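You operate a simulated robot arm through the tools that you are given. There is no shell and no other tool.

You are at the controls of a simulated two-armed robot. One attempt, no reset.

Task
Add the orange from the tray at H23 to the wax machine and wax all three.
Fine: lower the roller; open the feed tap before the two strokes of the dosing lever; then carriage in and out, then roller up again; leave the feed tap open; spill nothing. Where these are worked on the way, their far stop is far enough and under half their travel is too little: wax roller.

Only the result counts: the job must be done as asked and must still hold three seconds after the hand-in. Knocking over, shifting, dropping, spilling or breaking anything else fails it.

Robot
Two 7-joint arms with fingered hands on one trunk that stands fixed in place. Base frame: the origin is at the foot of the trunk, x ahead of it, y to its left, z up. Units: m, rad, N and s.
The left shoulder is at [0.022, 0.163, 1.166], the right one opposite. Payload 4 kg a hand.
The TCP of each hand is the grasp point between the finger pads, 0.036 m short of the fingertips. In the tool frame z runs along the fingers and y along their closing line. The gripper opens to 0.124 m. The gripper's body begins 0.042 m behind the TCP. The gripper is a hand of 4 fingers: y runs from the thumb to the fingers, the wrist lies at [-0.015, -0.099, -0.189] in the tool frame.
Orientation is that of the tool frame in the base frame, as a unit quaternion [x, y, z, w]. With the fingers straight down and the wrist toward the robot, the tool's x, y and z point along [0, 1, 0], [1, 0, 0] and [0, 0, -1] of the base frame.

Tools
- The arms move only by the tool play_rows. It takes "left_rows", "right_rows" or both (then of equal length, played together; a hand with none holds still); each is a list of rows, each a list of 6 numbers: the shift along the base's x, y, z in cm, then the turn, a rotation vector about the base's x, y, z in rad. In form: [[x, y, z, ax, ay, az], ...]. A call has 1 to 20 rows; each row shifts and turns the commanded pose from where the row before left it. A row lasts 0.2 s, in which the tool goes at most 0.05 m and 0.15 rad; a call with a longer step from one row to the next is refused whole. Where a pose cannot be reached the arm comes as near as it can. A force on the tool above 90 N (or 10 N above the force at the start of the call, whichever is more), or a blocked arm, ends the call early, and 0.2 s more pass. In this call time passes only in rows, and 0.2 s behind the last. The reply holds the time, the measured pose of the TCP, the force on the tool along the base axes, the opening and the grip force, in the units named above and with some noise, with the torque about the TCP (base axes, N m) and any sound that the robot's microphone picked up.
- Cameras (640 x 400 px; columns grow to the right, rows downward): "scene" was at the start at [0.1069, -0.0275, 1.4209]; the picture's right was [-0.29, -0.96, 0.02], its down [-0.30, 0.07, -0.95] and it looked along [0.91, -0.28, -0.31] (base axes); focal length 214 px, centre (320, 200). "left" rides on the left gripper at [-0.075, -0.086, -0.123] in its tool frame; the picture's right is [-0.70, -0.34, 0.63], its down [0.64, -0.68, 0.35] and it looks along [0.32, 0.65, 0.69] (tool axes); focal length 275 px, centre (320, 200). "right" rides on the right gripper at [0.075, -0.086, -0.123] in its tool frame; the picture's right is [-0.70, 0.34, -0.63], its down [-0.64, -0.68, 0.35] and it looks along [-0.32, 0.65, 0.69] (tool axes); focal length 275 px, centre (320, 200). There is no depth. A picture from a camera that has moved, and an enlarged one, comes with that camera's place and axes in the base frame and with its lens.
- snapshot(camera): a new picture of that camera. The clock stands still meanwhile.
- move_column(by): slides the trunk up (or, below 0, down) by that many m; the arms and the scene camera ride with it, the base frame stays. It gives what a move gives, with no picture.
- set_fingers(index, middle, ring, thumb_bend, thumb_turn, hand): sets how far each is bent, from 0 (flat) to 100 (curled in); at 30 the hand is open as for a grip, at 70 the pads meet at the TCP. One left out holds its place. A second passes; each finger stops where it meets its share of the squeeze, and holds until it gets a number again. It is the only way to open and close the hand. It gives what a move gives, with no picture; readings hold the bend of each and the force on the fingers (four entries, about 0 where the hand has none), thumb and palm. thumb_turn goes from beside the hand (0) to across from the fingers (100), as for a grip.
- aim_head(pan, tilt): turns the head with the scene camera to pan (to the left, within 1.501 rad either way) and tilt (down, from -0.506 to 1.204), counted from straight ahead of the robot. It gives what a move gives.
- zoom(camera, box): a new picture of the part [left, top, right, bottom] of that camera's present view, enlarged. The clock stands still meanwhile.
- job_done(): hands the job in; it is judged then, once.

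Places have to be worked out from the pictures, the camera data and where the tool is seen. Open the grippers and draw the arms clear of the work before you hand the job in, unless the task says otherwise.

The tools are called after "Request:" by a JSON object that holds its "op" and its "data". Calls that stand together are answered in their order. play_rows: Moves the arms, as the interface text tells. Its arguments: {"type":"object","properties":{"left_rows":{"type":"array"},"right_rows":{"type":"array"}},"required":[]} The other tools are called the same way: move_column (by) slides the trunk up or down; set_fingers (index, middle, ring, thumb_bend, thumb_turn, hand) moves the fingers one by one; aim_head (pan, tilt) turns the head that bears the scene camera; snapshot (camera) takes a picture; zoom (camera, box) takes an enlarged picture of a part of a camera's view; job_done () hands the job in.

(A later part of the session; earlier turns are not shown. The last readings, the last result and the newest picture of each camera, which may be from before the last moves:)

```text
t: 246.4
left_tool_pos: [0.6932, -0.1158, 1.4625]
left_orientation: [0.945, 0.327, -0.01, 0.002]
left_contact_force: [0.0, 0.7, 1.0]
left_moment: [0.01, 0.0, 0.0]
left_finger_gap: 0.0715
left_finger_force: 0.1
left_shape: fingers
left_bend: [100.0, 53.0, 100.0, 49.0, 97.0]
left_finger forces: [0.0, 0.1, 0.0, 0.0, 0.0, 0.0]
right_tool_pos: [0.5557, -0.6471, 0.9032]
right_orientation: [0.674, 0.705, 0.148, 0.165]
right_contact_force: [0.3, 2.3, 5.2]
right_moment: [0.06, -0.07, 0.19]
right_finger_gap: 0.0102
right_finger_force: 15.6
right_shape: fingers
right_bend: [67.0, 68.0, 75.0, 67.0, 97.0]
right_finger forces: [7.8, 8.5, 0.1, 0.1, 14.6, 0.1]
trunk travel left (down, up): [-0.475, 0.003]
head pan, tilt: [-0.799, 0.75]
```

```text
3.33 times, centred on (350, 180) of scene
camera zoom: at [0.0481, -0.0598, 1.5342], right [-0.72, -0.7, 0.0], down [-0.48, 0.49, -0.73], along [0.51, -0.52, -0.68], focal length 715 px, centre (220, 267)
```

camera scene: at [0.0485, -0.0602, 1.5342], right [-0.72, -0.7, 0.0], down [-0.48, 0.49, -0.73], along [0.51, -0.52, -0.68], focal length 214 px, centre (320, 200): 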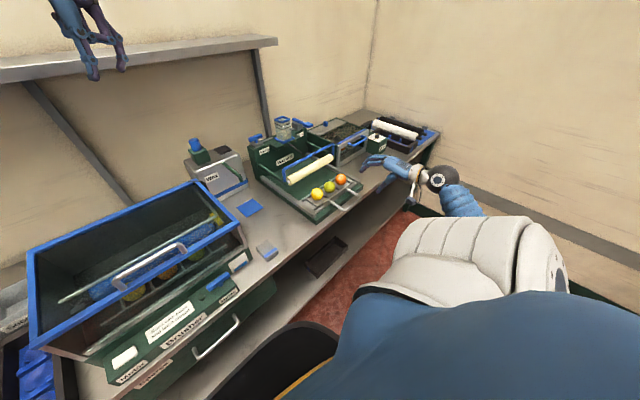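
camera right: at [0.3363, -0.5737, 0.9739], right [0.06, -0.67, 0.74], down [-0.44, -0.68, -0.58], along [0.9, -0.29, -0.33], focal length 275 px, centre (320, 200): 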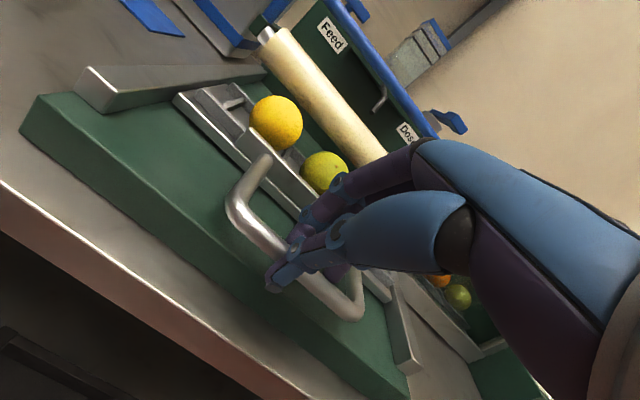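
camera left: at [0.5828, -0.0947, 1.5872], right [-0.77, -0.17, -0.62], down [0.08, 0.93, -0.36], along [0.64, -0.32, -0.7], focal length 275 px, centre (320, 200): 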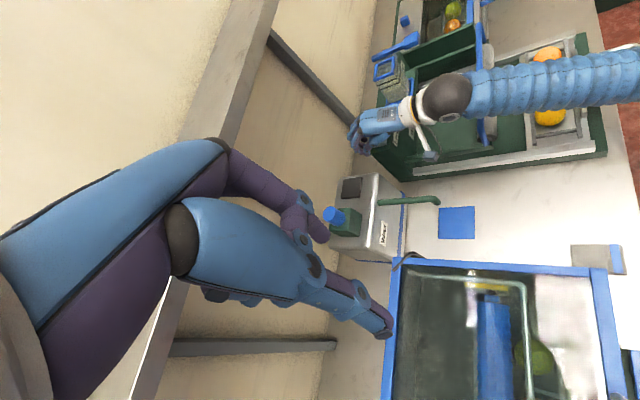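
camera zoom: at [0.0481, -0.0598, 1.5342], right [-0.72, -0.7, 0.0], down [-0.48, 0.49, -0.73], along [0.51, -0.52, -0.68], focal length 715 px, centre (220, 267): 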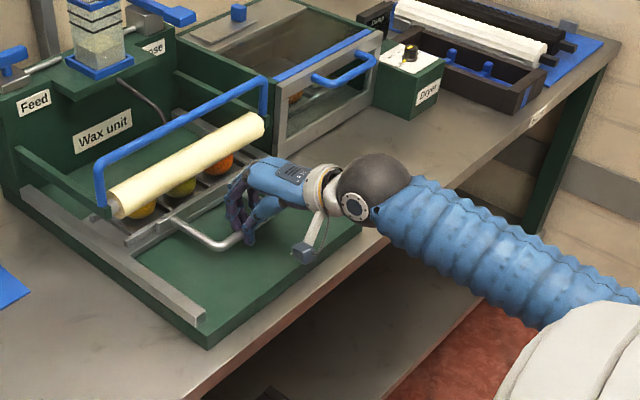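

The fruit have passed under the roller. I continue toward the inner stop, watching hand–roller clearance.

Request:
{"op": "play_rows", "data": {"right_rows": [[0.4, 0, 0, 0, 0, 0], [0.5, 0, 0, 0, 0, 0], [0.5, 0, 0, 0, 0, 0], [0.5, 0, 0, 0, 0, 0], [0.5, 0, 0, 0, 0, 0], [0, 0, 0, 0, 0, 0]]}}

Request:
{"op": "zoom", "data": {"camera": "left", "box": [400, 0, 640, 160]}}

Request:
{"op": "zoom", "data": {"camera": "scene", "box": [270, 120, 430, 240]}}

Request:
{"op": "snapshot", "data": {"camera": "right"}}

```text
t: 247.8
left_tool_pos: [0.6945, -0.1158, 1.461]
left_orientation: [0.945, 0.328, -0.009, 0.002]
left_contact_force: [0.4, -0.6, -0.4]
left_moment: [0.0, 0.02, -0.01]
left_finger_gap: 0.0718
left_finger_force: 0.0
left_shape: fingers
left_bend: [100.0, 53.0, 100.0, 49.0, 97.0]
left_finger forces: [0.1, 0.0, 0.0, 0.0, 0.1, 0.0]
right_tool_pos: [0.5796, -0.6474, 0.9044]
right_orientation: [0.674, 0.704, 0.148, 0.165]
right_contact_force: [0.3, -1.4, 1.6]
right_moment: [-0.08, -0.02, 0.06]
right_finger_gap: 0.0102
right_finger_force: 15.2
right_shape: fingers
right_bend: [67.0, 68.0, 75.0, 67.0, 97.0]
right_finger forces: [7.4, 8.1, 0.1, 0.1, 14.6, 0.0]
trunk travel left (down, up): [-0.475, 0.003]
head pan, tilt: [-0.799, 0.75]
```

```text
2.50 times, centred on (520, 80) of left
camera zoom: at [0.5834, -0.0938, 1.5874], right [-0.77, -0.17, -0.62], down [0.08, 0.93, -0.36], along [0.64, -0.32, -0.7], focal length 688 px, centre (-180, 500)
```

zoom: 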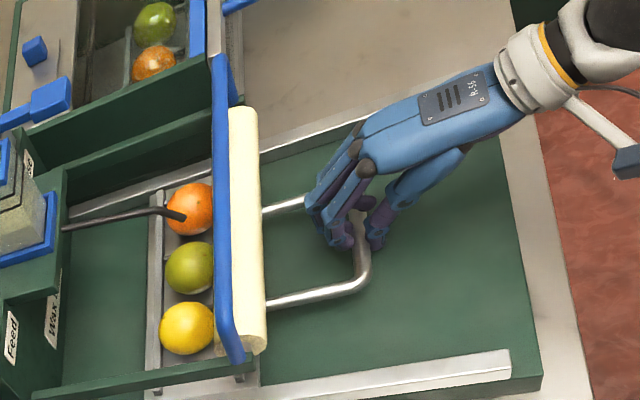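

```text
3.33 times, centred on (350, 180) of scene
camera zoom: at [0.0482, -0.0604, 1.5342], right [-0.72, -0.7, 0.0], down [-0.48, 0.49, -0.73], along [0.51, -0.52, -0.68], focal length 715 px, centre (220, 267)
```

zoom: 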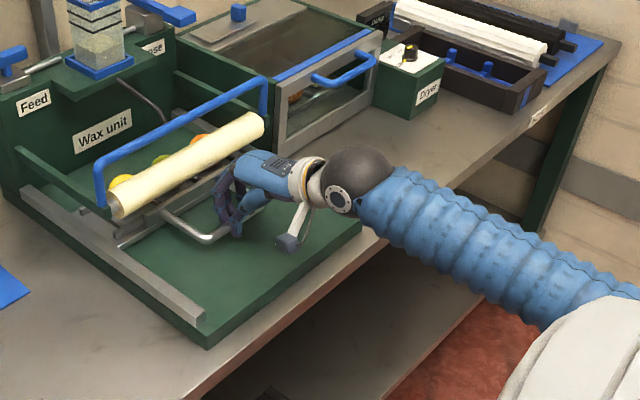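

```text
taken
camera right: at [0.4462, -0.5738, 0.9755], right [0.06, -0.67, 0.74], down [-0.44, -0.68, -0.58], along [0.9, -0.29, -0.33], focal length 275 px, centre (320, 200)
```

right: 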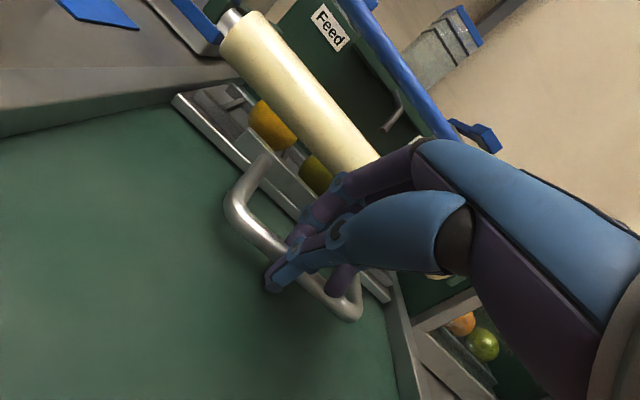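

Still clear. I push further in small steps to find the inner stop.

Request:
{"op": "play_rows", "data": {"right_rows": [[0.4, 0, 0, 0, 0, 0], [0.5, 0, 0, 0, 0, 0], [0.5, 0, 0, 0, 0, 0], [0.5, 0, 0, 0, 0, 0], [0, 0, 0, 0, 0, 0]]}}

Request:
{"op": "zoom", "data": {"camera": "left", "box": [400, 0, 640, 160]}}

Request:
{"op": "zoom", "data": {"camera": "scene", "box": [270, 120, 430, 240]}}

```text
t: 249.0
left_tool_pos: [0.6932, -0.1168, 1.4622]
left_orientation: [0.944, 0.329, -0.009, 0.003]
left_contact_force: [-0.1, 0.6, -0.4]
left_moment: [0.01, 0.01, 0.02]
left_finger_gap: 0.0715
left_finger_force: 0.1
left_shape: fingers
left_bend: [100.0, 53.0, 100.0, 49.0, 97.0]
left_finger forces: [0.0, 0.1, 0.1, 0.1, 0.1, 0.0]
right_tool_pos: [0.5977, -0.6466, 0.9041]
right_orientation: [0.674, 0.704, 0.148, 0.166]
right_contact_force: [-11.7, -0.1, 3.5]
right_moment: [0.01, 0.34, 0.22]
right_finger_gap: 0.0104
right_finger_force: 16.5
right_shape: fingers
right_bend: [68.0, 69.0, 75.0, 66.0, 97.0]
right_finger forces: [4.7, 5.2, 0.1, 0.1, 22.7, 0.0]
trunk travel left (down, up): [-0.475, 0.003]
head pan, tilt: [-0.799, 0.75]
```

```text
2.50 times, centred on (520, 80) of left
camera zoom: at [0.5824, -0.0936, 1.5877], right [-0.77, -0.17, -0.62], down [0.08, 0.93, -0.36], along [0.64, -0.32, -0.7], focal length 688 px, centre (-180, 500)
```

zoom: 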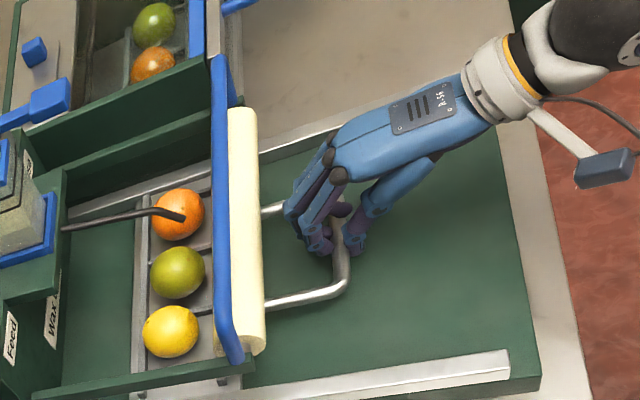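

```text
3.33 times, centred on (350, 180) of scene
camera zoom: at [0.0472, -0.06, 1.5343], right [-0.72, -0.7, 0.0], down [-0.48, 0.49, -0.73], along [0.51, -0.52, -0.68], focal length 715 px, centre (220, 267)
```

zoom: 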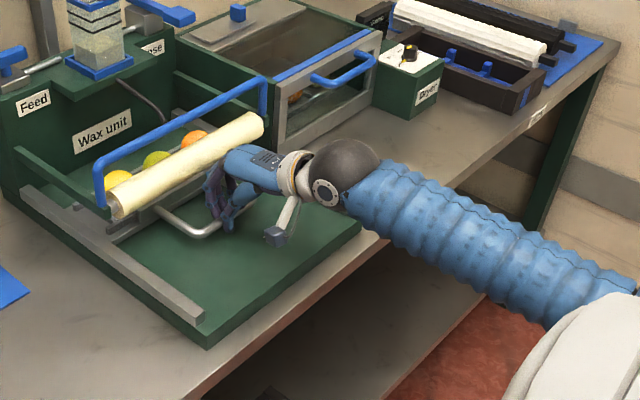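

Resistance begins (12 N). One more small push to confirm this is the inner stop.

Request:
{"op": "play_rows", "data": {"right_rows": [[0.4, 0, 0, 0, 0, 0], [0.3, 0, 0, 0, 0, 0], [0, 0, 0, 0, 0, 0]]}}

Request:
{"op": "zoom", "data": {"camera": "left", "box": [400, 0, 640, 160]}}

```text
t: 249.8
left_tool_pos: [0.6896, -0.1169, 1.4647]
left_orientation: [0.945, 0.328, -0.008, 0.003]
left_contact_force: [0.4, -0.1, -1.2]
left_moment: [0.0, 0.03, -0.01]
left_finger_gap: 0.0712
left_finger_force: 0.1
left_shape: fingers
left_bend: [100.0, 53.0, 100.0, 49.0, 97.0]
left_finger forces: [0.0, 0.0, 0.1, 0.0, 0.0, 0.1]
right_tool_pos: [0.6032, -0.6459, 0.9052]
right_orientation: [0.675, 0.704, 0.148, 0.167]
right_contact_force: [-35.3, 0.6, 14.5]
right_moment: [0.11, 1.11, 0.27]
right_finger_gap: 0.0121
right_finger_force: 21.0
right_shape: fingers
right_bend: [71.0, 72.0, 75.0, 64.0, 96.0]
right_finger forces: [1.4, 1.7, 0.0, 0.0, 38.4, 0.1]
trunk travel left (down, up): [-0.475, 0.003]
head pan, tilt: [-0.799, 0.75]
```

```text
2.50 times, centred on (520, 80) of left
camera zoom: at [0.5796, -0.093, 1.5889], right [-0.76, -0.17, -0.62], down [0.08, 0.93, -0.36], along [0.64, -0.32, -0.7], focal length 688 px, centre (-180, 500)
```

zoom: 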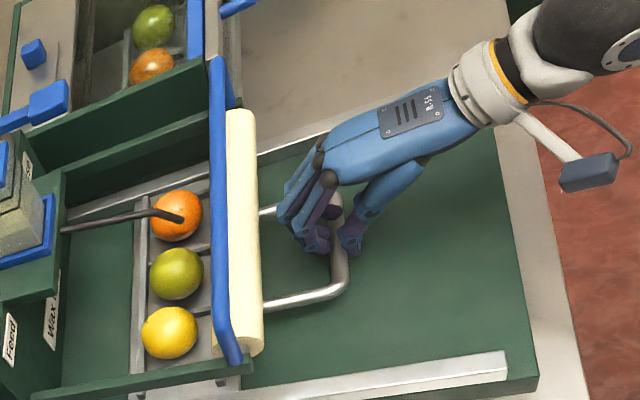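

The inner stop is confirmed (35 N, no movement). Now I pull the carriage out slowly.

Request:
{"op": "play_rows", "data": {"right_rows": [[-0.5, 0, 0, 0, 0, 0], [-0.5, 0, 0, 0, 0, 0], [-0.5, 0, 0, 0, 0, 0], [-0.6, 0, 0, 0, 0, 0], [-0.6, 0, 0, 0, 0, 0], [-0.6, 0, 0, 0, 0, 0], [-0.6, 0, 0, 0, 0, 0], [-0.6, 0, 0, 0, 0, 0], [0, 0, 0, 0, 0, 0]]}}

Request:
{"op": "zoom", "data": {"camera": "left", "box": [400, 0, 640, 160]}}

```text
t: 251.8
left_tool_pos: [0.6942, -0.1174, 1.4626]
left_orientation: [0.945, 0.328, -0.009, 0.003]
left_contact_force: [0.2, -0.5, -0.7]
left_moment: [0.01, 0.01, 0.01]
left_finger_gap: 0.0714
left_finger_force: 0.0
left_shape: fingers
left_bend: [100.0, 53.0, 100.0, 49.0, 97.0]
left_finger forces: [0.1, 0.1, 0.0, 0.1, 0.0, 0.0]
right_tool_pos: [0.5597, -0.6468, 0.9051]
right_orientation: [0.674, 0.705, 0.149, 0.165]
right_contact_force: [-0.3, -3.0, 4.6]
right_moment: [-0.15, -0.06, 0.06]
right_finger_gap: 0.01
right_finger_force: 15.9
right_shape: fingers
right_bend: [67.0, 71.0, 75.0, 67.0, 97.0]
right_finger forces: [8.1, 9.0, 0.0, 0.0, 14.5, 0.0]
trunk travel left (down, up): [-0.475, 0.003]
head pan, tilt: [-0.799, 0.75]
```

```text
2.50 times, centred on (520, 80) of left
camera zoom: at [0.5836, -0.0937, 1.5873], right [-0.77, -0.17, -0.62], down [0.08, 0.93, -0.36], along [0.64, -0.32, -0.7], focal length 688 px, centre (-180, 500)
```

zoom: 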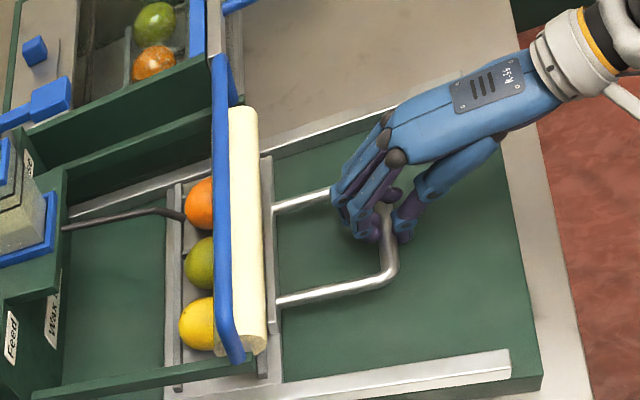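

The carriage follows smoothly. I keep pulling.

Request:
{"op": "play_rows", "data": {"right_rows": [[-0.5, 0, 0, 0, 0, 0], [-0.6, 0, 0, 0, 0, 0], [-0.6, 0, 0, 0, 0, 0], [-0.6, 0, 0, 0, 0, 0], [-0.6, 0, 0, 0, 0, 0], [-0.6, 0, 0, 0, 0, 0], [-0.6, 0, 0, 0, 0, 0], [-0.6, 0, 0, 0, 0, 0], [-0.6, 0, 0, 0, 0, 0], [-0.6, 0, 0, 0, 0, 0], [-0.6, 0, 0, 0, 0, 0], [-0.6, 0, 0, 0, 0, 0], [-0.6, 0, 0, 0, 0, 0], [0, 0, 0, 0, 0, 0]]}}

Request:
{"op": "zoom", "data": {"camera": "left", "box": [400, 0, 640, 160]}}

```text
t: 254.8
left_tool_pos: [0.6943, -0.1163, 1.4622]
left_orientation: [0.945, 0.328, -0.009, 0.002]
left_contact_force: [0.2, 0.8, -0.1]
left_moment: [-0.02, -0.01, -0.02]
left_finger_gap: 0.0715
left_finger_force: 0.0
left_shape: fingers
left_bend: [100.0, 53.0, 100.0, 49.0, 97.0]
left_finger forces: [0.0, 0.1, 0.1, 0.0, 0.0, 0.1]
right_tool_pos: [0.4832, -0.6464, 0.9037]
right_orientation: [0.674, 0.705, 0.148, 0.166]
right_contact_force: [-0.3, -2.4, 13.6]
right_moment: [-0.07, -0.16, 0.13]
right_finger_gap: 0.0097
right_finger_force: 17.7
right_shape: fingers
right_bend: [67.0, 68.0, 75.0, 67.0, 97.0]
right_finger forces: [9.5, 11.1, 0.1, 0.0, 15.5, 0.0]
trunk travel left (down, up): [-0.475, 0.003]
head pan, tilt: [-0.799, 0.75]
```

```text
2.50 times, centred on (520, 80) of left
camera zoom: at [0.583, -0.093, 1.5876], right [-0.77, -0.17, -0.62], down [0.08, 0.93, -0.36], along [0.64, -0.32, -0.7], focal length 688 px, centre (-180, 500)
```

zoom: 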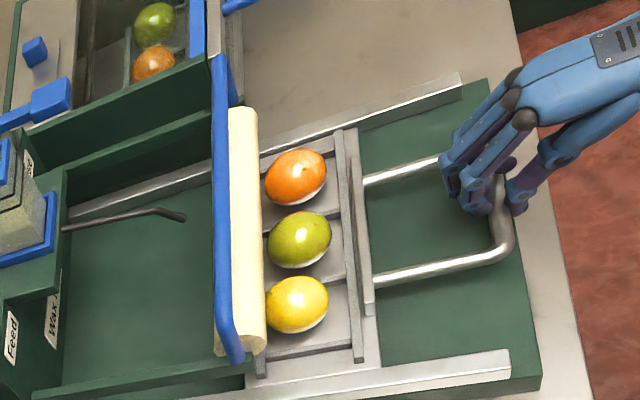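

The fruit now shine — they're waxed. I pull on to the outer stop.

Request:
{"op": "play_rows", "data": {"right_rows": [[-0.4, 0, 0.15, 0, 0, 0], [-0.6, 0, 0.1, 0, 0, 0], [-0.6, 0, 0, 0, 0, 0], [-0.6, 0, 0, 0, 0, 0], [-0.6, 0, 0, 0, 0, 0], [-0.6, 0, 0, 0, 0, 0], [-0.6, 0, 0, 0, 0, 0], [-0.6, 0, 0, 0, 0, 0], [-0.6, 0, 0, 0, 0, 0], [-0.6, 0, 0, 0, 0, 0], [-0.6, 0, 0, 0, 0, 0], [-0.6, 0, 0, 0, 0, 0], [0, 0, 0, 0, 0, 0]]}}

Request:
{"op": "zoom", "data": {"camera": "left", "box": [400, 0, 640, 160]}}

```text
t: 257.6
left_tool_pos: [0.6946, -0.1165, 1.4622]
left_orientation: [0.945, 0.327, -0.009, 0.002]
left_contact_force: [0.1, 0.6, 0.5]
left_moment: [-0.02, 0.0, 0.02]
left_finger_gap: 0.0718
left_finger_force: 0.0
left_shape: fingers
left_bend: [100.0, 53.0, 100.0, 49.0, 97.0]
left_finger forces: [0.0, 0.0, 0.0, 0.1, 0.0, 0.1]
right_tool_pos: [0.4144, -0.6466, 0.9067]
right_orientation: [0.674, 0.705, 0.147, 0.165]
right_contact_force: [-0.6, 3.1, -6.1]
right_moment: [0.05, 0.07, 0.14]
right_finger_gap: 0.0094
right_finger_force: 12.0
right_shape: fingers
right_bend: [67.0, 69.0, 75.0, 67.0, 96.0]
right_finger forces: [5.1, 5.7, 0.0, 0.0, 13.3, 0.0]
trunk travel left (down, up): [-0.475, 0.003]
head pan, tilt: [-0.799, 0.75]
```

```text
2.50 times, centred on (520, 80) of left
camera zoom: at [0.5841, -0.0939, 1.5871], right [-0.77, -0.17, -0.62], down [0.08, 0.93, -0.36], along [0.64, -0.32, -0.7], focal length 688 px, centre (-180, 500)
```

zoom: 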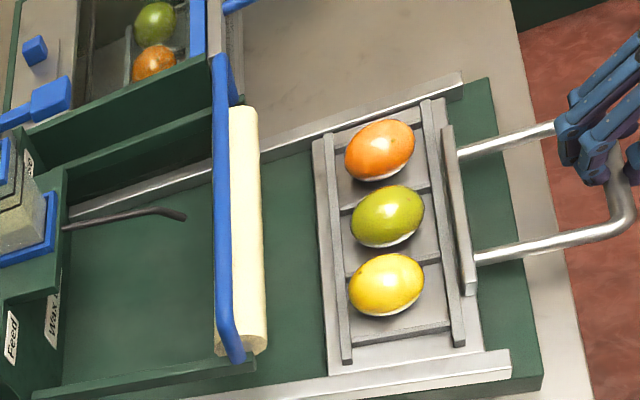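

About 1 cm remains to the outer stop. I finish the pull gently.

Request:
{"op": "play_rows", "data": {"right_rows": [[-0.4, 0, -0.1, 0, 0, 0], [-0.4, 0, 0, 0, 0, 0], [-0.4, 0, 0, 0, 0, 0], [-0.3, 0, 0, 0, 0, 0], [0, 0, 0, 0, 0, 0]]}}

Request:
{"op": "zoom", "data": {"camera": "left", "box": [400, 0, 640, 160]}}

Request:
{"op": "snapshot", "data": {"camera": "right"}}

```text
t: 258.8
left_tool_pos: [0.6959, -0.1169, 1.4616]
left_orientation: [0.945, 0.328, -0.009, 0.003]
left_contact_force: [-0.5, 0.3, 1.3]
left_moment: [0.01, -0.01, -0.03]
left_finger_gap: 0.0716
left_finger_force: 0.0
left_shape: fingers
left_bend: [100.0, 53.0, 100.0, 49.0, 97.0]
left_finger forces: [0.0, 0.0, 0.0, 0.0, 0.0, 0.1]
right_tool_pos: [0.3983, -0.6475, 0.9059]
right_orientation: [0.674, 0.704, 0.148, 0.166]
right_contact_force: [14.8, -4.4, 4.5]
right_moment: [-0.16, -0.49, -0.06]
right_finger_gap: 0.0081
right_finger_force: 14.0
right_shape: fingers
right_bend: [65.0, 66.0, 75.0, 69.0, 97.0]
right_finger forces: [10.3, 11.5, 0.0, 0.1, 6.7, 0.1]
trunk travel left (down, up): [-0.475, 0.003]
head pan, tilt: [-0.799, 0.75]
```

```text
2.50 times, centred on (520, 80) of left
camera zoom: at [0.585, -0.0937, 1.5869], right [-0.77, -0.17, -0.62], down [0.08, 0.93, -0.36], along [0.64, -0.32, -0.7], focal length 688 px, centre (-180, 500)
```

zoom: 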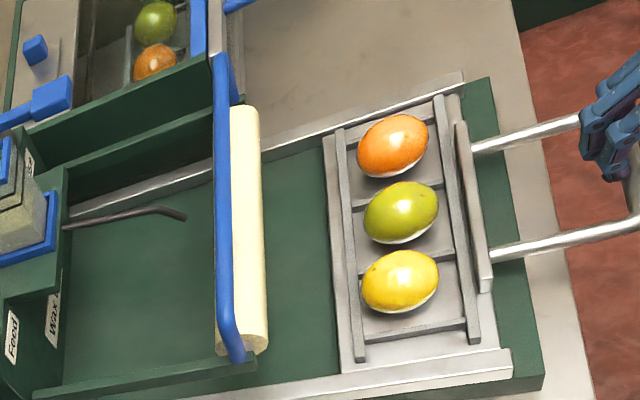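

```text
taken
camera right: at [0.2661, -0.5744, 0.9772], right [0.06, -0.67, 0.74], down [-0.44, -0.68, -0.58], along [0.9, -0.29, -0.33], focal length 275 px, centre (320, 200)
```

right: 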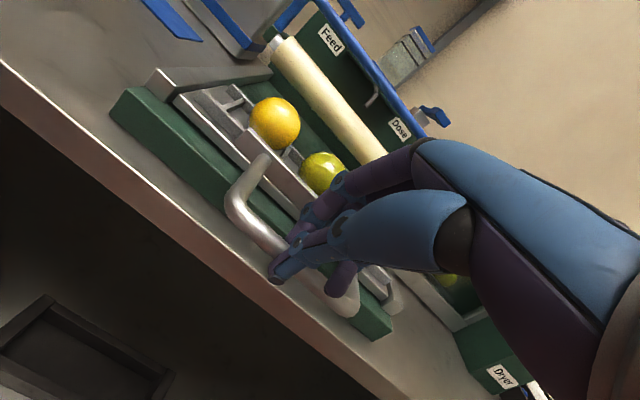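

Outer stop reached. I relax, open the hand and withdraw upward.

Request:
{"op": "play_rows", "data": {"right_rows": [[0.3, 0, 0, 0, 0, 0], [0, 0, 0, 0, 0, 0]]}}

Request:
{"op": "set_fingers", "data": {"hand": "right", "index": 46, "middle": 46, "ring": 46, "thumb_bend": 48}}

Request:
{"op": "play_rows", "data": {"right_rows": [[-0.3, 0, 0.7, 0, 0, 0], [-0.45, 0, 0.95, 0, 0, 0], [-0.45, 0, 0.95, 0, 0, 0], [-0.45, 0, 0.95, 0, 0, 0], [-0.45, 0, 0.95, 0, 0, 0], [-0.45, 0, 0.95, 0, 0, 0], [-0.45, 0, 0.95, 0, 0, 0], [-0.45, 0, 0.95, 0, 0, 0], [-0.2, 0, 1.3, 0, 0, 0], [0, 0, 1.4, 0, 0, 0], [0, 0, 1.4, 0, 0, 0], [0, 0, 1.4, 0, 0, 0], [0, 0, 1.4, 0, 0, 0], [0, 0, 1.4, 0, 0, 0], [0, 0, 1.4, 0, 0, 0], [0, 0, 1.4, 0, 0, 0], [0, 0, 0, 0, 0, 0]]}}

Request:
{"op": "aim_head", "data": {"pan": -0.3, "tilt": 0.55}}

Request:
{"op": "snapshot", "data": {"camera": "scene"}}

Request:
{"op": "snapshot", "data": {"camera": "right"}}

```text
t: 259.4
left_tool_pos: [0.6943, -0.1161, 1.4624]
left_orientation: [0.945, 0.328, -0.009, 0.003]
left_contact_force: [0.4, -0.8, -0.2]
left_moment: [0.0, 0.0, 0.0]
left_finger_gap: 0.0714
left_finger_force: 0.1
left_shape: fingers
left_bend: [100.0, 53.0, 100.0, 49.0, 97.0]
left_finger forces: [0.0, 0.0, 0.0, 0.0, 0.1, 0.0]
right_tool_pos: [0.4009, -0.6468, 0.9051]
right_orientation: [0.674, 0.704, 0.148, 0.165]
right_contact_force: [5.5, -4.7, 8.6]
right_moment: [-0.17, -0.24, -0.03]
right_finger_gap: 0.0084
right_finger_force: 15.0
right_shape: fingers
right_bend: [65.0, 66.0, 75.0, 69.0, 97.0]
right_finger forces: [9.0, 9.9, 0.0, 0.0, 11.4, 0.0]
trunk travel left (down, up): [-0.475, 0.003]
head pan, tilt: [-0.799, 0.75]
```

```text
t: 260.4
left_tool_pos: [0.6948, -0.1169, 1.4627]
left_orientation: [0.945, 0.328, -0.008, 0.003]
left_contact_force: [0.7, 0.0, -0.3]
left_moment: [0.01, 0.01, 0.01]
left_finger_gap: 0.0715
left_finger_force: 0.0
left_shape: fingers
left_bend: [100.0, 53.0, 100.0, 49.0, 97.0]
left_finger forces: [0.0, 0.0, 0.0, 0.0, 0.1, 0.1]
right_tool_pos: [0.4008, -0.6466, 0.9054]
right_orientation: [0.674, 0.705, 0.147, 0.164]
right_contact_force: [-0.5, -0.8, 0.7]
right_moment: [-0.03, -0.04, 0.03]
right_finger_gap: 0.0712
right_finger_force: 0.1
right_shape: fingers
right_bend: [46.0, 46.0, 46.0, 48.0, 97.0]
right_finger forces: [0.0, 0.0, 0.1, 0.0, 0.0, 0.1]
trunk travel left (down, up): [-0.475, 0.003]
head pan, tilt: [-0.799, 0.75]
```

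```text
t: 264.0
left_tool_pos: [0.6941, -0.1169, 1.4618]
left_orientation: [0.945, 0.328, -0.011, 0.002]
left_contact_force: [0.0, 0.0, 0.0]
left_moment: [-0.01, 0.01, -0.03]
left_finger_gap: 0.0714
left_finger_force: 0.0
left_shape: fingers
left_bend: [100.0, 53.0, 100.0, 49.0, 97.0]
left_finger forces: [0.0, 0.1, 0.1, 0.0, 0.0, 0.0]
right_tool_pos: [0.3647, -0.6475, 1.0917]
right_orientation: [0.674, 0.705, 0.148, 0.165]
right_contact_force: [0.4, -0.3, -0.6]
right_moment: [0.03, -0.02, -0.02]
right_finger_gap: 0.0714
right_finger_force: 0.0
right_shape: fingers
right_bend: [46.0, 46.0, 46.0, 48.0, 97.0]
right_finger forces: [0.1, 0.0, 0.0, 0.0, 0.1, 0.1]
trunk travel left (down, up): [-0.475, 0.003]
head pan, tilt: [-0.799, 0.75]
```

```text
t: 264.9
left_tool_pos: [0.6946, -0.1166, 1.4617]
left_orientation: [0.944, 0.328, -0.009, 0.002]
left_contact_force: [0.0, -0.6, 0.3]
left_moment: [0.0, 0.03, -0.02]
left_finger_gap: 0.0715
left_finger_force: 0.0
left_shape: fingers
left_bend: [100.0, 53.0, 100.0, 49.0, 97.0]
left_finger forces: [0.0, 0.0, 0.0, 0.0, 0.0, 0.1]
right_tool_pos: [0.3657, -0.6478, 1.0908]
right_orientation: [0.675, 0.704, 0.147, 0.165]
right_contact_force: [0.5, -0.3, 0.1]
right_moment: [-0.01, -0.01, 0.02]
right_finger_gap: 0.0713
right_finger_force: 0.0
right_shape: fingers
right_bend: [46.0, 46.0, 46.0, 48.0, 97.0]
right_finger forces: [0.0, 0.0, 0.1, 0.1, 0.0, 0.0]
trunk travel left (down, up): [-0.475, 0.003]
head pan, tilt: [-0.3, 0.55]
```

```text
taken
camera scene: at [0.0763, -0.0275, 1.5516], right [-0.3, -0.96, 0.0], down [-0.5, 0.15, -0.85], along [0.81, -0.25, -0.52], focal length 214 px, centre (320, 200)
```

scene: 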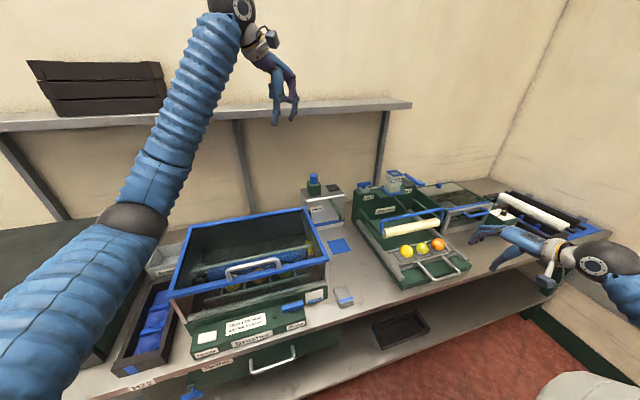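

```text
taken
camera right: at [0.232, -0.5747, 1.1625], right [0.06, -0.67, 0.74], down [-0.44, -0.68, -0.58], along [0.9, -0.29, -0.33], focal length 275 px, centre (320, 200)
```

right: 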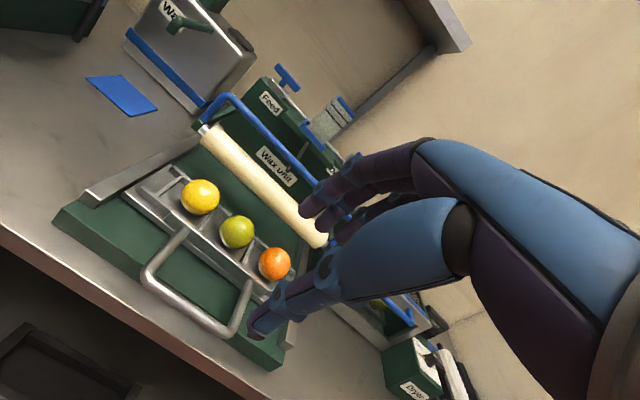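

All three fruit are glossy, the carriage is out. Last operation: raise the roller. The handle bar is at (0.684, z 1.012); I approach it tilted 45° at y≈-0.575.

Request:
{"op": "play_rows", "data": {"right_rows": [[1.0, 0.3, 0.6, 0, -0.02, 0], [1.3, 0.4, 0.6, 0, -0.02, 0], [1.4, 0.4, 0.6, 0, -0.02, 0], [1.4, 0.4, 0.6, 0, -0.02, 0], [1.4, 0.4, 0.4, 0, -0.02, 0], [1.4, 0.4, 0, 0, -0.02, 0], [1.4, 0.4, 0, 0, -0.02, 0], [1.4, 0.4, 0, 0, -0.02, 0], [1.4, 0.4, 0, 0, -0.02, 0], [1.4, 0.4, 0, 0, -0.02, 0], [1.4, 0.4, 0, 0, -0.02, 0], [1.4, 0.4, 0, 0, -0.02, 0], [1.4, 0.4, 0, 0, -0.02, 0], [1.4, 0.4, 0, 0, -0.02, 0], [1.4, 0.4, 0, 0, -0.02, 0], [1.4, 0.4, 0, 0, -0.02, 0], [1.4, 0.4, 0, 0, -0.02, 0], [1.0, 0.4, 0, 0, 0, 0], [0, 0, 0, 0, 0, 0]]}}

Request:
{"op": "set_fingers", "data": {"hand": "right", "index": 48, "middle": 48, "ring": 48, "thumb_bend": 54}}

Request:
{"op": "snapshot", "data": {"camera": "right"}}

Request:
{"op": "zoom", "data": {"camera": "scene", "box": [350, 130, 510, 260]}}

Request:
{"op": "zoom", "data": {"camera": "left", "box": [380, 0, 580, 150]}}

```text
t: 268.9
left_tool_pos: [0.694, -0.1161, 1.4623]
left_orientation: [0.945, 0.328, -0.009, 0.002]
left_contact_force: [-0.4, 0.7, 0.4]
left_moment: [0.01, 0.01, 0.01]
left_finger_gap: 0.0717
left_finger_force: 0.1
left_shape: fingers
left_bend: [100.0, 53.0, 100.0, 49.0, 97.0]
left_finger forces: [0.0, 0.0, 0.0, 0.0, 0.1, 0.1]
right_tool_pos: [0.6071, -0.5759, 1.1181]
right_orientation: [0.639, 0.667, 0.26, 0.282]
right_contact_force: [0.2, -0.3, 0.2]
right_moment: [0.0, -0.02, 0.02]
right_finger_gap: 0.0716
right_finger_force: 0.1
right_shape: fingers
right_bend: [46.0, 46.0, 46.0, 48.0, 97.0]
right_finger forces: [0.1, 0.0, 0.1, 0.1, 0.0, 0.0]
trunk travel left (down, up): [-0.475, 0.003]
head pan, tilt: [-0.3, 0.55]
```

```text
t: 269.9
left_tool_pos: [0.6945, -0.1153, 1.4627]
left_orientation: [0.945, 0.328, -0.009, 0.003]
left_contact_force: [0.1, -0.2, 0.1]
left_moment: [0.0, 0.01, 0.01]
left_finger_gap: 0.0718
left_finger_force: 0.1
left_shape: fingers
left_bend: [100.0, 53.0, 100.0, 49.0, 97.0]
left_finger forces: [0.0, 0.0, 0.1, 0.0, 0.0, 0.0]
right_tool_pos: [0.6061, -0.5745, 1.1176]
right_orientation: [0.639, 0.667, 0.261, 0.281]
right_contact_force: [0.2, 0.8, -0.1]
right_moment: [0.0, 0.0, 0.0]
right_finger_gap: 0.0594
right_finger_force: 0.1
right_shape: fingers
right_bend: [48.0, 48.0, 48.0, 54.0, 97.0]
right_finger forces: [0.0, 0.1, 0.0, 0.1, 0.1, 0.1]
trunk travel left (down, up): [-0.475, 0.003]
head pan, tilt: [-0.3, 0.55]
```

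```text
taken
camera right: at [0.4578, -0.5024, 1.1409], right [-0.19, -0.67, 0.72], down [-0.22, -0.68, -0.7], along [0.96, -0.29, -0.01], focal length 275 px, centre (320, 200)
```

right: 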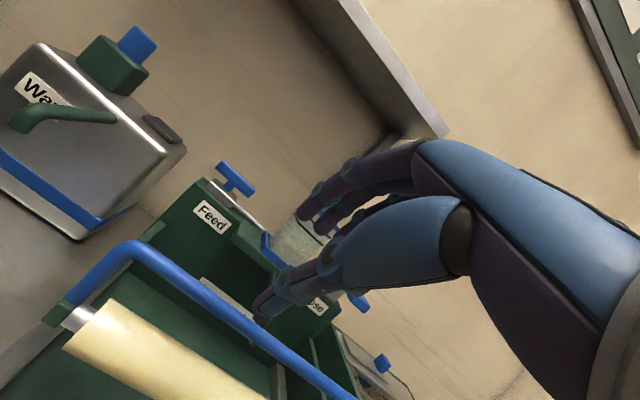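

```text
3.08 times, centred on (430, 195) of scene
camera zoom: at [0.0764, -0.0274, 1.5516], right [-0.3, -0.96, 0.0], down [-0.5, 0.15, -0.85], along [0.81, -0.25, -0.52], focal length 660 px, centre (-18, 215)
```

zoom: 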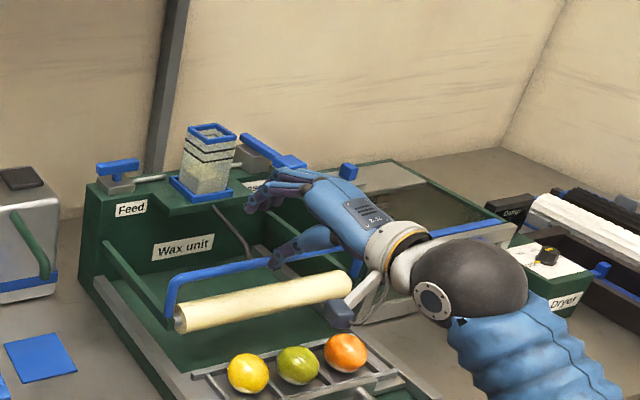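

```text
2.67 times, centred on (480, 75) of left
camera zoom: at [0.5837, -0.0937, 1.5873], right [-0.77, -0.17, -0.62], down [0.08, 0.93, -0.36], along [0.64, -0.32, -0.7], focal length 734 px, centre (-107, 533)
```

zoom: 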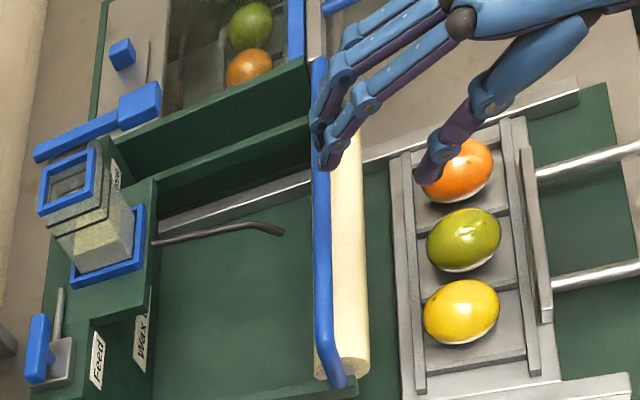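

Bar refined to (0.6865, z 1.004). I align the finger axis on it and advance.

Request:
{"op": "play_rows", "data": {"right_rows": [[-0.8, 0, -0.8, 0, 0, 0], [-0.8, 0, -0.8, 0, 0, 0], [0.7, 0, -0.7, 0, 0, 0], [0.7, 0, -0.7, 0, 0, 0], [0.7, 0, -0.7, 0, 0, 0], [0.7, 0, -0.7, 0, 0, 0], [0.7, 0, -0.7, 0, 0, 0], [0.7, 0, -0.7, 0, 0, 0], [0.7, 0, -0.7, 0, 0, 0], [0.7, 0, -0.7, 0, 0, 0], [0, 0, 0, 0, 0, 0]]}}

Request:
{"op": "snapshot", "data": {"camera": "right"}}

Request:
{"op": "zoom", "data": {"camera": "scene", "box": [350, 130, 510, 260]}}

Request:
{"op": "zoom", "data": {"camera": "left", "box": [380, 0, 580, 150]}}

```text
t: 272.3
left_tool_pos: [0.6943, -0.1168, 1.4618]
left_orientation: [0.945, 0.328, -0.01, 0.003]
left_contact_force: [0.4, 0.2, 0.3]
left_moment: [0.0, 0.0, -0.02]
left_finger_gap: 0.0715
left_finger_force: 0.0
left_shape: fingers
left_bend: [100.0, 53.0, 100.0, 49.0, 97.0]
left_finger forces: [0.0, 0.1, 0.0, 0.0, 0.0, 0.1]
right_tool_pos: [0.6478, -0.5763, 1.0452]
right_orientation: [0.639, 0.667, 0.261, 0.282]
right_contact_force: [0.3, -0.8, 0.3]
right_moment: [0.01, -0.01, -0.01]
right_finger_gap: 0.0594
right_finger_force: 0.1
right_shape: fingers
right_bend: [48.0, 48.0, 48.0, 54.0, 97.0]
right_finger forces: [0.1, 0.1, 0.0, 0.0, 0.1, 0.1]
trunk travel left (down, up): [-0.475, 0.003]
head pan, tilt: [-0.3, 0.55]
```

```text
taken
camera right: at [0.4985, -0.5036, 1.0681], right [-0.2, -0.67, 0.72], down [-0.22, -0.68, -0.7], along [0.96, -0.29, -0.01], focal length 275 px, centre (320, 200)
```

right: 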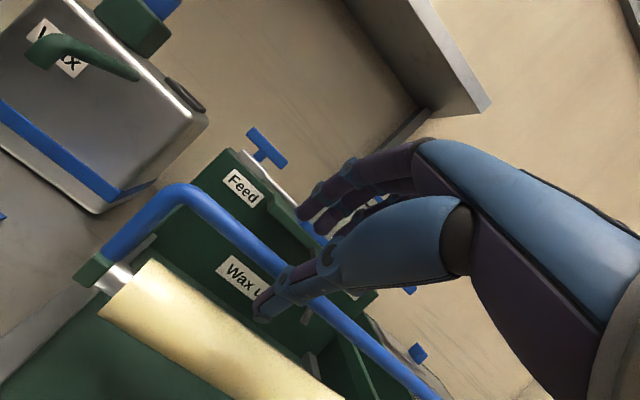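

```text
3.08 times, centred on (430, 195) of scene
camera zoom: at [0.0763, -0.0274, 1.5516], right [-0.3, -0.96, 0.0], down [-0.5, 0.15, -0.85], along [0.81, -0.25, -0.52], focal length 660 px, centre (-18, 215)
```

zoom: 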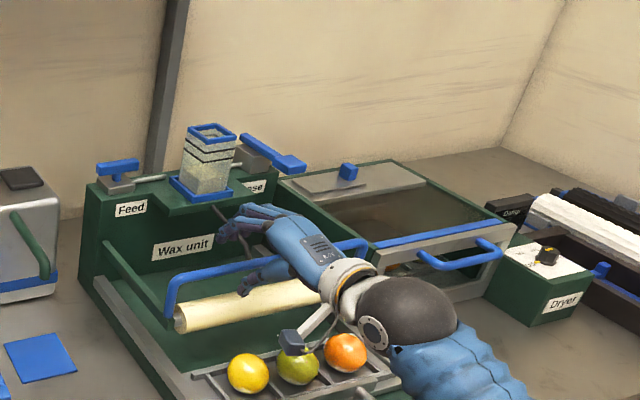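

```text
2.67 times, centred on (480, 75) of left
camera zoom: at [0.5835, -0.0937, 1.5874], right [-0.77, -0.17, -0.62], down [0.08, 0.93, -0.36], along [0.64, -0.32, -0.7], focal length 734 px, centre (-107, 533)
```

zoom: 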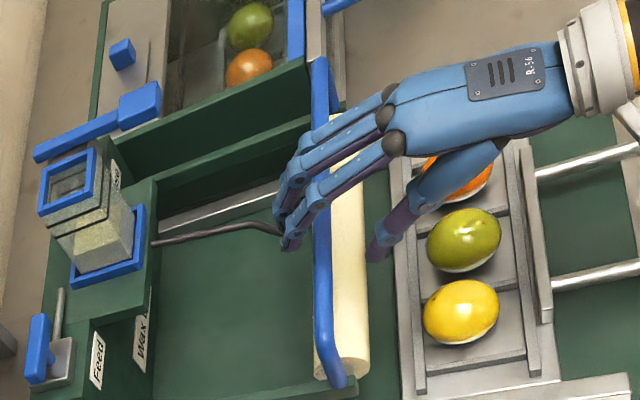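

On line. Three more small steps forward, then close.

Request:
{"op": "play_rows", "data": {"right_rows": [[0.68, 0, -0.68, 0, 0, 0], [0.68, 0, -0.68, 0, 0, 0], [0.6, 0, -0.6, 0, 0, 0], [0, 0, 0, 0, 0, 0]]}}

Request:
{"op": "set_fingers", "data": {"hand": "right", "index": 72, "middle": 72, "ring": 72, "thumb_bend": 72}}

Request:
{"op": "snapshot", "data": {"camera": "right"}}

Request:
{"op": "zoom", "data": {"camera": "scene", "box": [350, 130, 510, 260]}}

```text
t: 273.3
left_tool_pos: [0.6941, -0.1162, 1.4623]
left_orientation: [0.945, 0.328, -0.01, 0.002]
left_contact_force: [-0.4, 0.6, 0.6]
left_moment: [-0.01, 0.01, 0.01]
left_finger_gap: 0.0715
left_finger_force: 0.0
left_shape: fingers
left_bend: [100.0, 53.0, 100.0, 49.0, 97.0]
left_finger forces: [0.1, 0.1, 0.0, 0.0, 0.1, 0.0]
right_tool_pos: [0.6688, -0.5762, 1.0253]
right_orientation: [0.639, 0.666, 0.26, 0.283]
right_contact_force: [0.0, 0.2, 0.2]
right_moment: [-0.01, 0.0, -0.02]
right_finger_gap: 0.0592
right_finger_force: 0.0
right_shape: fingers
right_bend: [48.0, 48.0, 48.0, 54.0, 97.0]
right_finger forces: [0.0, 0.0, 0.0, 0.0, 0.0, 0.0]
trunk travel left (down, up): [-0.475, 0.003]
head pan, tilt: [-0.3, 0.55]
```

```text
t: 274.3
left_tool_pos: [0.6953, -0.1162, 1.4613]
left_orientation: [0.945, 0.328, -0.009, 0.002]
left_contact_force: [-0.7, 0.2, -1.0]
left_moment: [0.04, 0.01, 0.01]
left_finger_gap: 0.0713
left_finger_force: 0.0
left_shape: fingers
left_bend: [100.0, 53.0, 100.0, 49.0, 97.0]
left_finger forces: [0.1, 0.0, 0.0, 0.0, 0.0, 0.0]
right_tool_pos: [0.668, -0.5755, 1.025]
right_orientation: [0.639, 0.667, 0.26, 0.281]
right_contact_force: [4.8, 0.3, -4.0]
right_moment: [-0.06, 0.06, 0.28]
right_finger_gap: 0.0108
right_finger_force: 16.5
right_shape: fingers
right_bend: [67.0, 67.0, 67.0, 68.0, 97.0]
right_finger forces: [7.0, 6.0, 5.4, 0.0, 14.3, 0.0]
trunk travel left (down, up): [-0.475, 0.003]
head pan, tilt: [-0.3, 0.55]
```

```text
taken
camera right: at [0.5192, -0.5032, 1.0476], right [-0.19, -0.67, 0.72], down [-0.22, -0.68, -0.7], along [0.96, -0.29, -0.02], focal length 275 px, centre (320, 200)
```

right: 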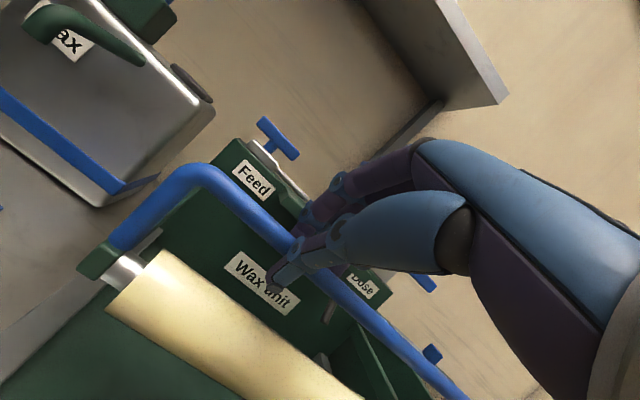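

```text
3.08 times, centred on (430, 195) of scene
camera zoom: at [0.0775, -0.0276, 1.5515], right [-0.3, -0.96, 0.0], down [-0.5, 0.15, -0.85], along [0.81, -0.25, -0.52], focal length 660 px, centre (-18, 215)
```

zoom: 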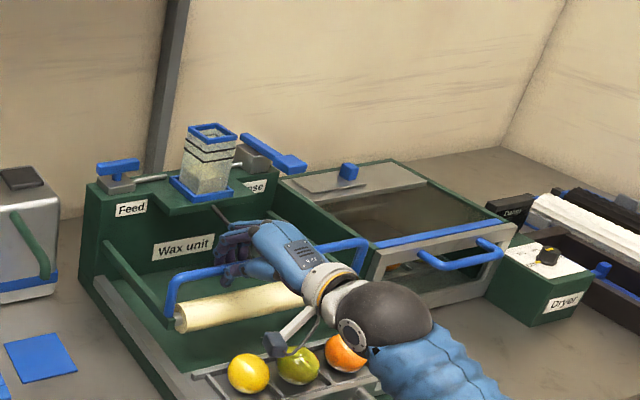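

Firmly gripped. I raise the roller along its arc, rotating the hand with it; first 20°.

Request:
{"op": "play_rows", "data": {"right_rows": [[0.31, 0, 0.76, 0, 0.035, 0], [0.31, 0, 0.76, 0, 0.035, 0], [0.31, 0, 0.76, 0, 0.035, 0], [0.31, 0, 0.76, 0, 0.035, 0], [0.31, 0, 0.76, 0, 0.035, 0], [0.44, 0, 0.7, 0, 0.035, 0], [0.44, 0, 0.7, 0, 0.035, 0], [0.44, 0, 0.7, 0, 0.035, 0], [0.44, 0, 0.7, 0, 0.035, 0], [0.44, 0, 0.7, 0, 0.035, 0], [0, 0, 0, 0, 0, 0]]}}

Request:
{"op": "zoom", "data": {"camera": "scene", "box": [350, 130, 510, 260]}}

Request:
{"op": "snapshot", "data": {"camera": "right"}}

```text
t: 276.7
left_tool_pos: [0.6943, -0.1171, 1.4616]
left_orientation: [0.945, 0.328, -0.009, 0.003]
left_contact_force: [0.1, -0.1, -0.3]
left_moment: [-0.01, 0.02, 0.02]
left_finger_gap: 0.0718
left_finger_force: 0.0
left_shape: fingers
left_bend: [100.0, 53.0, 100.0, 49.0, 97.0]
left_finger forces: [0.0, 0.1, 0.0, 0.0, 0.0, 0.1]
right_tool_pos: [0.7049, -0.5753, 1.1001]
right_orientation: [0.675, 0.705, 0.145, 0.163]
right_contact_force: [-0.6, -0.4, -0.3]
right_moment: [-0.05, 0.04, 0.03]
right_finger_gap: 0.0056
right_finger_force: 6.5
right_shape: fingers
right_bend: [71.0, 71.0, 72.0, 68.0, 97.0]
right_finger forces: [3.1, 3.3, 0.0, 0.0, 6.5, 0.1]
trunk travel left (down, up): [-0.475, 0.003]
head pan, tilt: [-0.3, 0.55]
```

```text
3.08 times, centred on (430, 195) of scene
camera zoom: at [0.0762, -0.0277, 1.5516], right [-0.3, -0.96, 0.0], down [-0.5, 0.15, -0.85], along [0.81, -0.25, -0.52], focal length 660 px, centre (-18, 215)
```

zoom: 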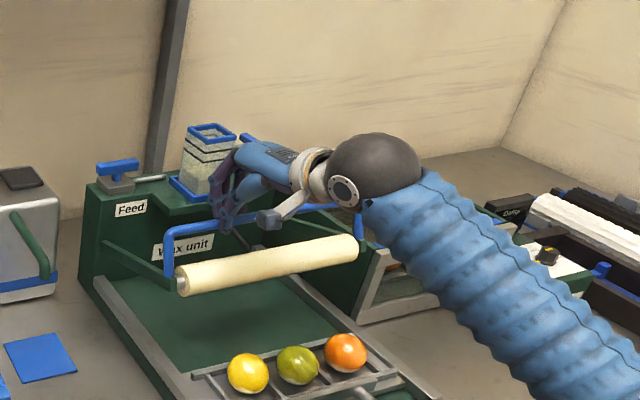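

```text
taken
camera right: at [0.5726, -0.5036, 1.1727], right [0.06, -0.67, 0.74], down [-0.45, -0.68, -0.58], along [0.89, -0.29, -0.34], focal length 275 px, centre (320, 200)
```

right: 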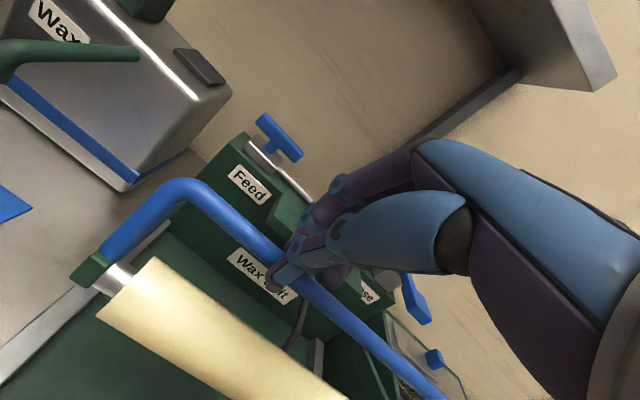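

The roller is rising with the hand. I tighten the grip and continue the arc.

Request:
{"op": "set_fingers", "data": {"hand": "right", "index": 78, "middle": 78, "ring": 78, "thumb_bend": 78}}

Request:
{"op": "play_rows", "data": {"right_rows": [[0.55, 0, 0.61, 0, 0.035, 0], [0.55, 0, 0.61, 0, 0.035, 0], [0.55, 0, 0.61, 0, 0.035, 0], [0.55, 0, 0.61, 0, 0.035, 0], [0.55, 0, 0.61, 0, 0.035, 0], [0, 0, 0, 0, 0, 0]]}}

Request:
{"op": "zoom", "data": {"camera": "scene", "box": [350, 130, 510, 260]}}

Request:
{"op": "snapshot", "data": {"camera": "right"}}

```text
t: 277.7
left_tool_pos: [0.6927, -0.1168, 1.4618]
left_orientation: [0.944, 0.328, -0.009, 0.002]
left_contact_force: [0.8, -0.4, 0.3]
left_moment: [-0.02, -0.01, -0.01]
left_finger_gap: 0.0715
left_finger_force: 0.0
left_shape: fingers
left_bend: [100.0, 53.0, 100.0, 49.0, 97.0]
left_finger forces: [0.0, 0.1, 0.0, 0.1, 0.0, 0.0]
right_tool_pos: [0.7033, -0.576, 1.1001]
right_orientation: [0.675, 0.705, 0.144, 0.162]
right_contact_force: [-8.6, -2.1, 3.5]
right_moment: [-0.06, 0.28, 0.03]
right_finger_gap: 0.0013
right_finger_force: 0.0
right_shape: fingers
right_bend: [74.0, 78.0, 78.0, 68.0, 97.0]
right_finger forces: [0.0, 0.0, 0.0, 0.1, 0.1, 0.0]
trunk travel left (down, up): [-0.475, 0.003]
head pan, tilt: [-0.3, 0.55]
```

```text
t: 279.1
left_tool_pos: [0.6928, -0.117, 1.4627]
left_orientation: [0.945, 0.328, -0.009, 0.002]
left_contact_force: [0.3, -0.3, 0.1]
left_moment: [-0.01, -0.03, 0.0]
left_finger_gap: 0.0714
left_finger_force: 0.1
left_shape: fingers
left_bend: [100.0, 53.0, 100.0, 49.0, 97.0]
left_finger forces: [0.0, 0.0, 0.0, 0.0, 0.0, 0.0]
right_tool_pos: [0.7322, -0.5772, 1.1302]
right_orientation: [0.684, 0.718, 0.085, 0.099]
right_contact_force: [-4.6, -0.6, -0.4]
right_moment: [0.02, 0.12, 0.03]
right_finger_gap: 0.0007
right_finger_force: 0.0
right_shape: fingers
right_bend: [75.0, 78.0, 78.0, 68.0, 97.0]
right_finger forces: [0.1, 0.0, 0.0, 0.0, 0.0, 0.0]
trunk travel left (down, up): [-0.475, 0.003]
head pan, tilt: [-0.3, 0.55]
```

```text
3.08 times, centred on (430, 195) of scene
camera zoom: at [0.0759, -0.0276, 1.5516], right [-0.3, -0.96, 0.0], down [-0.5, 0.15, -0.85], along [0.81, -0.25, -0.52], focal length 660 px, centre (-18, 215)
```

zoom: 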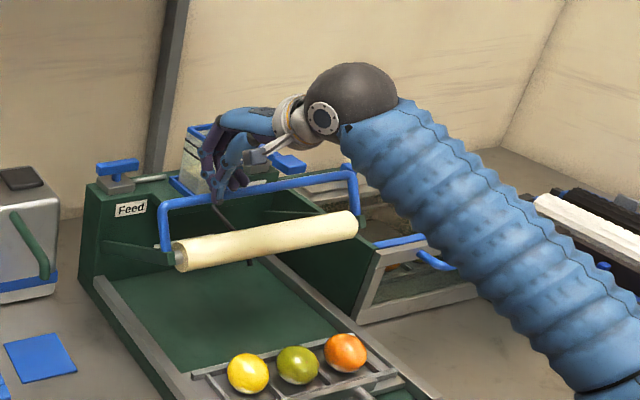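

```text
taken
camera right: at [0.6144, -0.5035, 1.2249], right [0.19, -0.67, 0.72], down [-0.54, -0.68, -0.49], along [0.82, -0.29, -0.49], focal length 275 px, centre (320, 200)
```

right: 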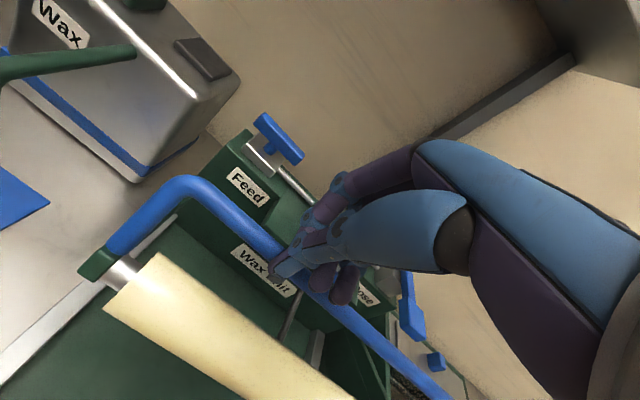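

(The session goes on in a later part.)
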